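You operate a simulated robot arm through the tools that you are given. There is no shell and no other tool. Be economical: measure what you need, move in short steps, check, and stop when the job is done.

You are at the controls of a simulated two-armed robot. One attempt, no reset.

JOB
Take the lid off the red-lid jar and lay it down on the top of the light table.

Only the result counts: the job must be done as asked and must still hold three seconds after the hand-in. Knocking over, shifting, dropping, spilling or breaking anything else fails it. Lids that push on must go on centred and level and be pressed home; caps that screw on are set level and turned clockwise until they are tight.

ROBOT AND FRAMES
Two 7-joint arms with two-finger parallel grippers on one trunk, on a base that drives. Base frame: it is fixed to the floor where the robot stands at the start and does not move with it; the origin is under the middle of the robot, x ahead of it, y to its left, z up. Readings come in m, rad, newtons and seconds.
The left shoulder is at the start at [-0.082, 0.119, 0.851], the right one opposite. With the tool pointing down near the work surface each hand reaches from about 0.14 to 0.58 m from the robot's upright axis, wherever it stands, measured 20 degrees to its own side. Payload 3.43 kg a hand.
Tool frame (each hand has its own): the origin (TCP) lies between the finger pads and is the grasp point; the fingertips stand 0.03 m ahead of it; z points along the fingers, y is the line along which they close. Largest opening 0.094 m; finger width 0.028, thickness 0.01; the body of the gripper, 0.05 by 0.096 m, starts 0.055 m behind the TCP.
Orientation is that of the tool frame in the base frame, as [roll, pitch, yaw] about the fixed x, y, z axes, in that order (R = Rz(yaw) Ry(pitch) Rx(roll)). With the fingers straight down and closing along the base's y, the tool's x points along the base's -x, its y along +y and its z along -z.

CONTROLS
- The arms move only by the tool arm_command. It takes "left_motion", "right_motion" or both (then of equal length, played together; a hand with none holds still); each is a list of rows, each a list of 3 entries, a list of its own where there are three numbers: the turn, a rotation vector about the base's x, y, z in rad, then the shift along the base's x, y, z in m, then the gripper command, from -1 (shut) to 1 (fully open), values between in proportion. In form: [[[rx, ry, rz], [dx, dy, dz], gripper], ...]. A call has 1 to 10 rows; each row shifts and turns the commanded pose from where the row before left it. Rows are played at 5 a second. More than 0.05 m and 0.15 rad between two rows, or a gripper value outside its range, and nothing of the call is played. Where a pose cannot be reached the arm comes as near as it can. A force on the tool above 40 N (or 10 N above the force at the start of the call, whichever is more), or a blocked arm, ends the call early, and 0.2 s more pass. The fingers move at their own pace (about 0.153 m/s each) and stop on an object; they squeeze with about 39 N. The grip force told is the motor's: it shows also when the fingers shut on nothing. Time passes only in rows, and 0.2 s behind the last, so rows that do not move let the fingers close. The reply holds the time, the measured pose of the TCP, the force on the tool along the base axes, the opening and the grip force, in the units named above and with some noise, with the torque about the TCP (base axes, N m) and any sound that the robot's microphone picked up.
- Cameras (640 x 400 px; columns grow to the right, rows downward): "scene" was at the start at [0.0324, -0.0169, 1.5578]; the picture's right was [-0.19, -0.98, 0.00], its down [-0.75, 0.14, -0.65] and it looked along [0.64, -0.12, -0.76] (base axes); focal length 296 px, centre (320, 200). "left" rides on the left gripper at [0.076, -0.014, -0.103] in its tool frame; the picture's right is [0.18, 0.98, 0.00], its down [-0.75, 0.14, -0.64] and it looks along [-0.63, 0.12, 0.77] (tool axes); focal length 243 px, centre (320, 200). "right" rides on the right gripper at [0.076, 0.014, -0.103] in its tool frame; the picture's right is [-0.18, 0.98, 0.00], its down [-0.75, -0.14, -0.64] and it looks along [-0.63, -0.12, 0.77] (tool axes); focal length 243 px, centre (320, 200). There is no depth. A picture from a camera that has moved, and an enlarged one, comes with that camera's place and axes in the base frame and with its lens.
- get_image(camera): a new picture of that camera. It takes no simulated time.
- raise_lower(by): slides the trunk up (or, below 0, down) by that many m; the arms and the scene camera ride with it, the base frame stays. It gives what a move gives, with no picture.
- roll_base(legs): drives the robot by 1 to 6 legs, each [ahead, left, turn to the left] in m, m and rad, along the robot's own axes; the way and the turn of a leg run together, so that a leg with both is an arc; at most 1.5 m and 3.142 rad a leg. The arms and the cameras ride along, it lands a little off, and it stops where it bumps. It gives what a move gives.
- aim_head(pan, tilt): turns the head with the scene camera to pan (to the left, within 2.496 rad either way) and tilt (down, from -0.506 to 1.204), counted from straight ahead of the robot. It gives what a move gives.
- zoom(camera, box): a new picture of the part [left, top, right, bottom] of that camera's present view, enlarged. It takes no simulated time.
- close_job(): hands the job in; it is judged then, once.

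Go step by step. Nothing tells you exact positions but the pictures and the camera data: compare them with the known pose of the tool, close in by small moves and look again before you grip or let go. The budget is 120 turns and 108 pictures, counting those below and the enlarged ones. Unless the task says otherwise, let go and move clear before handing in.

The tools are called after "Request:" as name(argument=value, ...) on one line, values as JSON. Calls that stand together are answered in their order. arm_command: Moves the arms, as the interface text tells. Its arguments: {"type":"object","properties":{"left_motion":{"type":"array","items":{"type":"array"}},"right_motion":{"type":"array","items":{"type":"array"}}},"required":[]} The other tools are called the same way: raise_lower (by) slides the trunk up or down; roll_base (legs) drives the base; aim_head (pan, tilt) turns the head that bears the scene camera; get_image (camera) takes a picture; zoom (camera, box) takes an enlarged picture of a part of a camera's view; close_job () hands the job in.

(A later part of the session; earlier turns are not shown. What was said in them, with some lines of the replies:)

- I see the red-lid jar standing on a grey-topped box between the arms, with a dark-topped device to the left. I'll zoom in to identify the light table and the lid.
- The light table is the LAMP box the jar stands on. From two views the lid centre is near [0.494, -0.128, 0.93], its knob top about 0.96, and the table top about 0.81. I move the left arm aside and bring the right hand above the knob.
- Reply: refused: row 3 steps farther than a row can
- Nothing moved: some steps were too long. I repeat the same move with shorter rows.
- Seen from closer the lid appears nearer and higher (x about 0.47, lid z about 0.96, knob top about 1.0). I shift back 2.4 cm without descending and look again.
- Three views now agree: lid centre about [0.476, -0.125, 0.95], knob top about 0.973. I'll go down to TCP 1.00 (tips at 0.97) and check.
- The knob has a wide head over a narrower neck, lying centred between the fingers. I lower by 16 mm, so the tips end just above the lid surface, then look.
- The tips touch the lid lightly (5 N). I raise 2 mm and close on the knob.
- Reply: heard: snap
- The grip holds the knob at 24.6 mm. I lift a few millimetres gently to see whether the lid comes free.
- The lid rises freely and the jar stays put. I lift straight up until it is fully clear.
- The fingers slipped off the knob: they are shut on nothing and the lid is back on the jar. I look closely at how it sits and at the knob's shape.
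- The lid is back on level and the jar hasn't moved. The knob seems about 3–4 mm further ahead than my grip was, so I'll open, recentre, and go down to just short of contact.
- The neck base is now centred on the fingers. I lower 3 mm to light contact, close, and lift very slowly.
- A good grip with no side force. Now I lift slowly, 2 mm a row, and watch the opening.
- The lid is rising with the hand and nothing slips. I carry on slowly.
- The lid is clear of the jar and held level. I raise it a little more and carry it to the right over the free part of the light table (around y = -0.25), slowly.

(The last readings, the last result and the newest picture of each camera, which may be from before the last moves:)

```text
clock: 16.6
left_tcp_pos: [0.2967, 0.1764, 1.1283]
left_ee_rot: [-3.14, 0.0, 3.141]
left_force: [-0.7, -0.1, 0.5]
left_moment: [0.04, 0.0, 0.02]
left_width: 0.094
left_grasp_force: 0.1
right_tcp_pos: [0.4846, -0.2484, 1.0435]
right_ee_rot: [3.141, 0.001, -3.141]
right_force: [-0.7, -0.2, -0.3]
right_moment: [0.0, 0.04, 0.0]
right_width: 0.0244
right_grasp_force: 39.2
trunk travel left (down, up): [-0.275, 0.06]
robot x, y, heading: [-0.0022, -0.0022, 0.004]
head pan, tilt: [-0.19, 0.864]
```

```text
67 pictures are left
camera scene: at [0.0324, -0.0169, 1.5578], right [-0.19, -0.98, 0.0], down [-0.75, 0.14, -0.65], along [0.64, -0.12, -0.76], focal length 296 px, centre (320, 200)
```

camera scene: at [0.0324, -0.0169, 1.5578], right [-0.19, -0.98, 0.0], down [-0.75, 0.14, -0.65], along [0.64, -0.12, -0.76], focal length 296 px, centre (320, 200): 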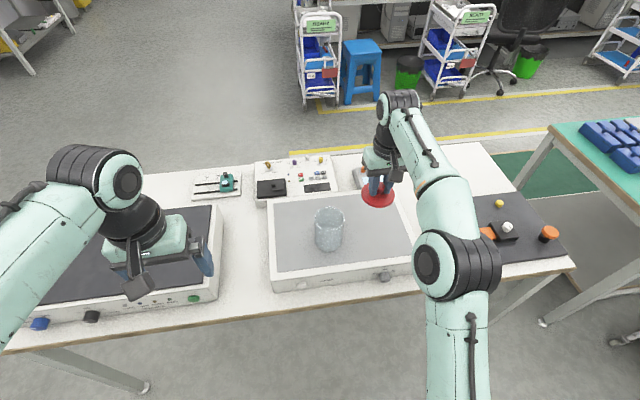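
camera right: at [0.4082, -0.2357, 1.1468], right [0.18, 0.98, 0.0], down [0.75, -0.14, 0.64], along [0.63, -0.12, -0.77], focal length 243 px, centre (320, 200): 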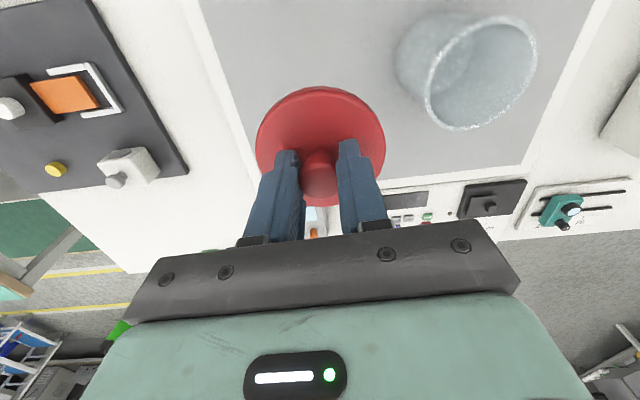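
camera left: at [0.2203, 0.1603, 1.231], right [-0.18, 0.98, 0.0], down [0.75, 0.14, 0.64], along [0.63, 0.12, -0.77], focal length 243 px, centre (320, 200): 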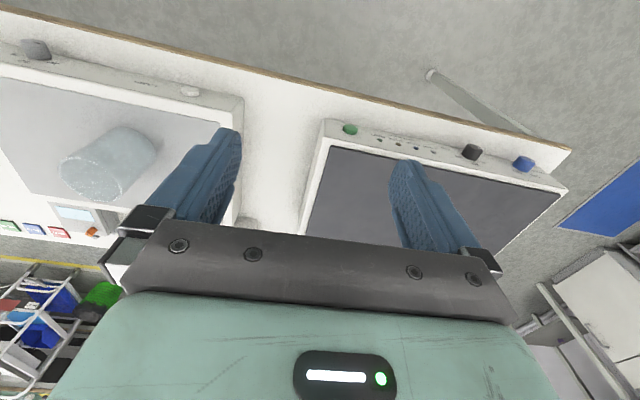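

The lid is held level over free panel. I descend to about 0.91 at moderate speed, then look before touching down.

Request:
arm_command(right_motion=[[[0, 0, 0], [0, 0, -0.008], -1], [[0, 0, 0], [0, 0, -0.016], -1], [[0, 0, 0], [0, 0, -0.018], -1], [[0, 0, 0], [0, 0, -0.018], -1], [[0, 0, 0], [0, 0, -0.018], -1], [[0, 0, 0], [0, 0, -0.018], -1], [[0, 0, 0], [0, 0, -0.016], -1], [[0, 0, 0], [0, 0, -0.012], -1], [[0, 0, 0], [0, 0, -0.006], -1], [[0, 0, 0], [0, 0, 0], -1]])

Request:
zoom(camera="scene", box=[290, 150, 450, 290])

Request:
get_image(camera="right")

```text
clock: 18.8
left_tcp_pos: [0.2955, 0.1746, 1.1289]
left_ee_rot: [-3.141, 0.0, -3.141]
left_force: [0.1, 0.5, -0.1]
left_moment: [0.02, 0.0, 0.03]
left_width: 0.0937
left_grasp_force: 0.0
right_tcp_pos: [0.4856, -0.2494, 0.9134]
right_ee_rot: [-3.141, 0.001, 3.141]
right_force: [0.0, -0.2, -0.2]
right_moment: [-0.01, 0.0, -0.04]
right_width: 0.0243
right_grasp_force: 39.0
trunk travel left (down, up): [-0.275, 0.06]
robot x, y, heading: [-0.0046, 0.0011, 0.002]
head pan, tilt: [-0.19, 0.864]
```

```text
2.86 times, centred on (370, 220) of scene
camera zoom: at [0.0324, -0.017, 1.5578], right [-0.19, -0.98, 0.0], down [-0.75, 0.14, -0.65], along [0.64, -0.12, -0.76], focal length 846 px, centre (177, 143)
```

zoom: 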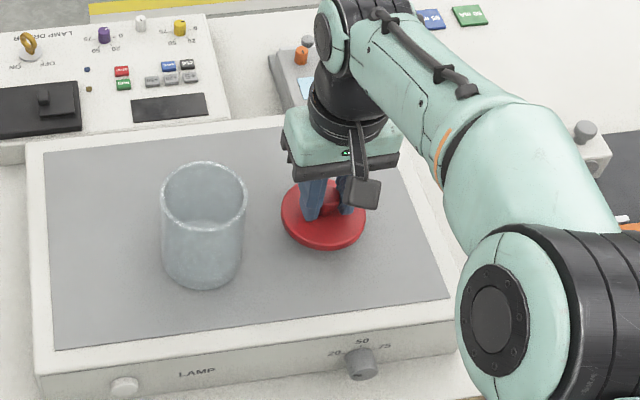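

```text
65 pictures are left
camera right: at [0.4082, -0.2359, 1.0163], right [0.18, 0.98, 0.0], down [0.75, -0.14, 0.64], along [0.63, -0.12, -0.77], focal length 243 px, centre (320, 200)
```

right: 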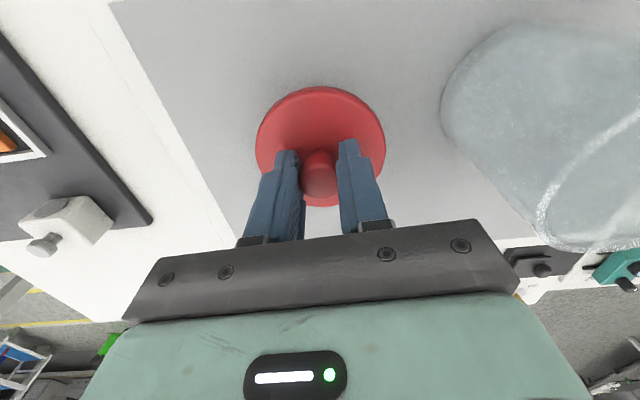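

All well, with clear panel beneath. I go down in small steps, feeling for contact.

Request:
arm_command(right_motion=[[[0, 0, 0], [0, 0, -0.004], -1], [[0, 0, 0], [0, 0, -0.004], -1], [[0, 0, 0], [0, 0, -0.004], -1], [[0, 0, 0], [0, 0, -0.004], -1], [[0, 0, 0], [0, 0, -0.004], -1], [[0, 0, 0], [0, 0, 0], -1]])

Request:
zoom(camera="scene", box=[340, 180, 420, 250])

```text
clock: 20.2
left_tcp_pos: [0.2968, 0.1748, 1.1288]
left_ee_rot: [-3.142, 0.001, -3.141]
left_force: [0.0, -0.2, 0.6]
left_moment: [-0.02, 0.03, -0.01]
left_width: 0.0944
left_grasp_force: 0.1
right_tcp_pos: [0.4849, -0.25, 0.8936]
right_ee_rot: [-3.141, 0.0, 3.141]
right_force: [0.4, -0.3, -0.1]
right_moment: [0.02, -0.03, 0.02]
right_width: 0.0243
right_grasp_force: 39.0
trunk travel left (down, up): [-0.275, 0.06]
robot x, y, heading: [0.0039, -0.0009, 0.002]
head pan, tilt: [-0.19, 0.864]
```

```text
5.71 times, centred on (380, 215) of scene
camera zoom: at [0.0324, -0.017, 1.5578], right [-0.19, -0.98, 0.0], down [-0.75, 0.14, -0.65], along [0.64, -0.12, -0.76], focal length 1693 px, centre (-23, 114)
```

zoom: 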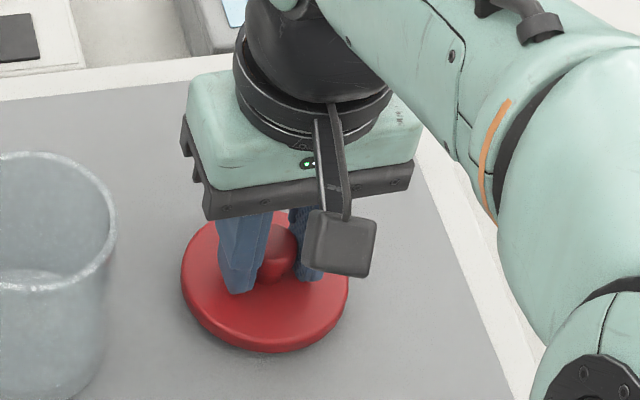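

The lid is close to the panel with a shadow gap still visible. I continue in 2 mm steps.

Request:
arm_command(right_motion=[[[0, 0, 0], [0, 0, -0.002], -1], [[0, 0, 0], [0, 0, -0.002], -1], [[0, 0, 0], [0, 0, -0.002], -1], [[0, 0, 0], [0, 0, 0], -1]])

Request:
zoom(camera="scene", box=[340, 180, 420, 250])

```text
clock: 21.2
left_tcp_pos: [0.2957, 0.1753, 1.1289]
left_ee_rot: [3.141, 0.0, 3.14]
left_force: [0.4, 0.3, -0.7]
left_moment: [-0.01, 0.0, -0.02]
left_width: 0.0941
left_grasp_force: 0.1
right_tcp_pos: [0.4849, -0.2495, 0.8869]
right_ee_rot: [-3.141, 0.001, -3.142]
right_force: [-0.2, -0.4, -0.6]
right_moment: [0.03, 0.0, 0.04]
right_width: 0.0244
right_grasp_force: 38.9
trunk travel left (down, up): [-0.275, 0.06]
robot x, y, heading: [-0.0005, -0.002, -0.001]
head pan, tilt: [-0.19, 0.864]
```

```text
5.71 times, centred on (380, 215) of scene
camera zoom: at [0.0324, -0.017, 1.5578], right [-0.19, -0.98, 0.0], down [-0.75, 0.14, -0.65], along [0.64, -0.12, -0.76], focal length 1693 px, centre (-23, 114)
```

zoom: 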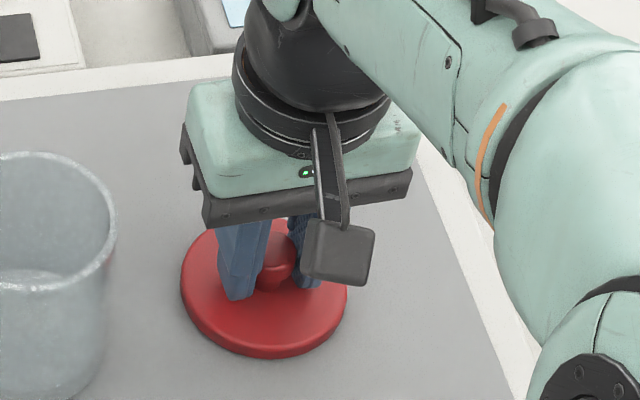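

Request:
arm_command(right_motion=[[[0, 0, 0], [0, 0, -0.002], -1], [[0, 0, 0], [0, 0, -0.002], -1], [[0, 0, 0], [0, 0, 0], -1]])

Request:
zoom(camera="right", box=[220, 60, 420, 240])

```text
clock: 22.0
left_tcp_pos: [0.2958, 0.1746, 1.1288]
left_ee_rot: [-3.141, 0.001, -3.14]
left_force: [-0.1, -0.4, 0.5]
left_moment: [-0.03, 0.01, 0.05]
left_width: 0.0941
left_grasp_force: 0.0
right_tcp_pos: [0.4837, -0.2499, 0.8861]
right_ee_rot: [-3.141, 0.006, 3.141]
right_force: [0.7, -0.8, 17.0]
right_moment: [-0.01, 0.26, -0.02]
right_width: 0.0244
right_grasp_force: 38.7
trunk travel left (down, up): [-0.275, 0.06]
robot x, y, heading: [0.0029, -0.0043, -0.004]
head pan, tilt: [-0.19, 0.864]
```

```text
2.22 times, centred on (320, 150) of right
camera zoom: at [0.4077, -0.2359, 0.9888], right [0.18, 0.98, 0.0], down [0.75, -0.14, 0.65], along [0.63, -0.12, -0.76], focal length 539 px, centre (320, 311)
```

zoom: 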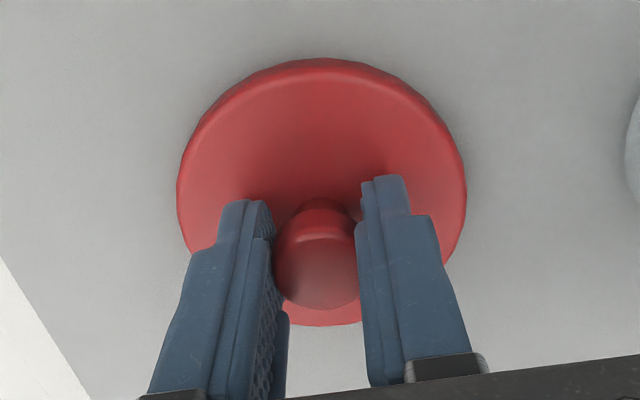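

Contact: 17 N on the panel. I ease off 2.5 mm, open the fingers gradually, then rise straight up.

Request:
arm_command(right_motion=[[[0, 0, 0], [0, 0, 0.0025], -1], [[0, 0, 0], [0, 0, 0], -1], [[0, 0, 0], [0, 0, 0], -0.4], [[0, 0, 0], [0, 0, 0], -0.2], [[0, 0, 0], [0, 0, 0], 0.0], [[0, 0, 0], [0, 0, 0], 0.2], [[0, 0, 0], [0, 0, 0], 0.2]])

Request:
zoom(camera="right", box=[220, 60, 420, 240])

```text
clock: 23.6
left_tcp_pos: [0.2958, 0.1751, 1.1288]
left_ee_rot: [3.14, -0.002, -3.14]
left_force: [0.7, 0.8, -0.2]
left_moment: [-0.01, -0.02, 0.03]
left_width: 0.094
left_grasp_force: 0.1
right_tcp_pos: [0.4851, -0.2496, 0.8863]
right_ee_rot: [3.141, 0.0, -3.141]
right_force: [-0.8, -0.1, 0.0]
right_moment: [0.04, 0.02, 0.03]
right_width: 0.056
right_grasp_force: 0.0
trunk travel left (down, up): [-0.275, 0.06]
robot x, y, heading: [0.001, 0.001, 0.002]
head pan, tilt: [-0.19, 0.864]
```

```text
2.22 times, centred on (320, 150) of right
camera zoom: at [0.4081, -0.2357, 0.9892], right [0.18, 0.98, 0.0], down [0.75, -0.14, 0.64], along [0.63, -0.12, -0.77], focal length 539 px, centre (320, 311)
```

zoom: 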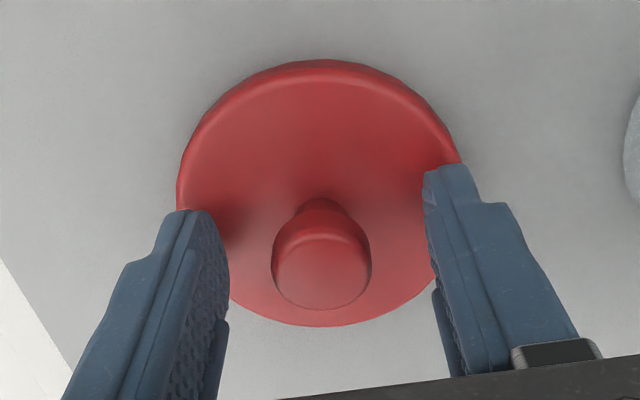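

The lid lies on the panel, released. I raise the hand straight up and check.

Request:
arm_command(right_motion=[[[0, 0, 0], [0, 0, 0.01], 0.2], [[0, 0, 0], [0, 0, 0.02], 0.2], [[0, 0, 0], [0, 0, 0.03], 0.2], [[0, 0, 0], [0, 0, 0.04], 0.2], [[0, 0, 0], [0, 0, 0.04], 0.2], [[0, 0, 0], [0, 0, 0.04], 0.2], [[0, 0, 0], [0, 0, 0], 0.2]])

Request:
zoom(camera="scene", box=[260, 150, 440, 300])

Request:
get_image(camera="right")

```text
clock: 25.2
left_tcp_pos: [0.2956, 0.1751, 1.1291]
left_ee_rot: [-3.141, 0.001, -3.141]
left_force: [-0.6, -1.2, 0.3]
left_moment: [0.0, -0.01, 0.0]
left_width: 0.0941
left_grasp_force: 0.1
right_tcp_pos: [0.4861, -0.2479, 1.0669]
right_ee_rot: [3.141, 0.001, 3.14]
right_force: [0.2, 0.1, -0.2]
right_moment: [-0.01, -0.01, -0.01]
right_width: 0.0564
right_grasp_force: 0.0
trunk travel left (down, up): [-0.275, 0.06]
robot x, y, heading: [0.0027, 0.0002, 0.003]
head pan, tilt: [-0.19, 0.864]
```

```text
2.67 times, centred on (350, 225) of scene
camera zoom: at [0.0323, -0.0171, 1.5578], right [-0.19, -0.98, 0.0], down [-0.75, 0.14, -0.65], along [0.64, -0.12, -0.76], focal length 790 px, centre (240, 133)
```

zoom: 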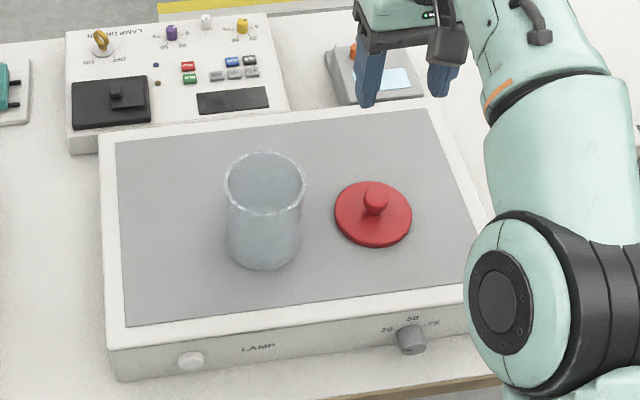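

```text
59 pictures are left
camera right: at [0.4084, -0.2352, 1.1694], right [0.18, 0.98, 0.0], down [0.75, -0.14, 0.64], along [0.63, -0.12, -0.77], focal length 243 px, centre (320, 200)
```

right: 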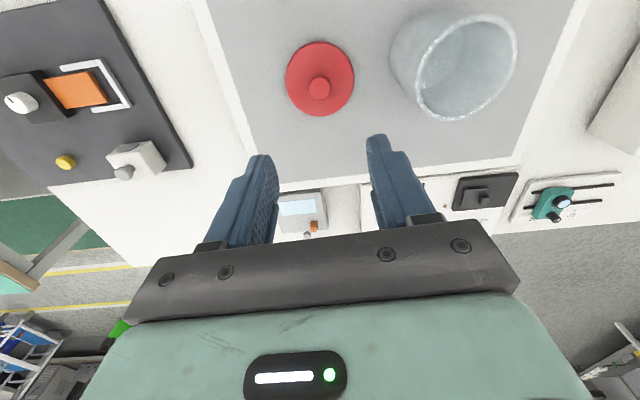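

The lid lies flat on the light table beside the open jar, the jar is where it was, and the hand is clear. I hand in.

Request:
close_job()

```text
The job is handed in.
```

The red lid is off the jar and lying flat, knob up, on the light table to the right of the jar. The jar still stands where it was, and I saw nothing else disturbed.

On the first try the lid slipped from the grip and dropped back onto the jar. I re-gripped the knob, lifted more slowly, and it held.
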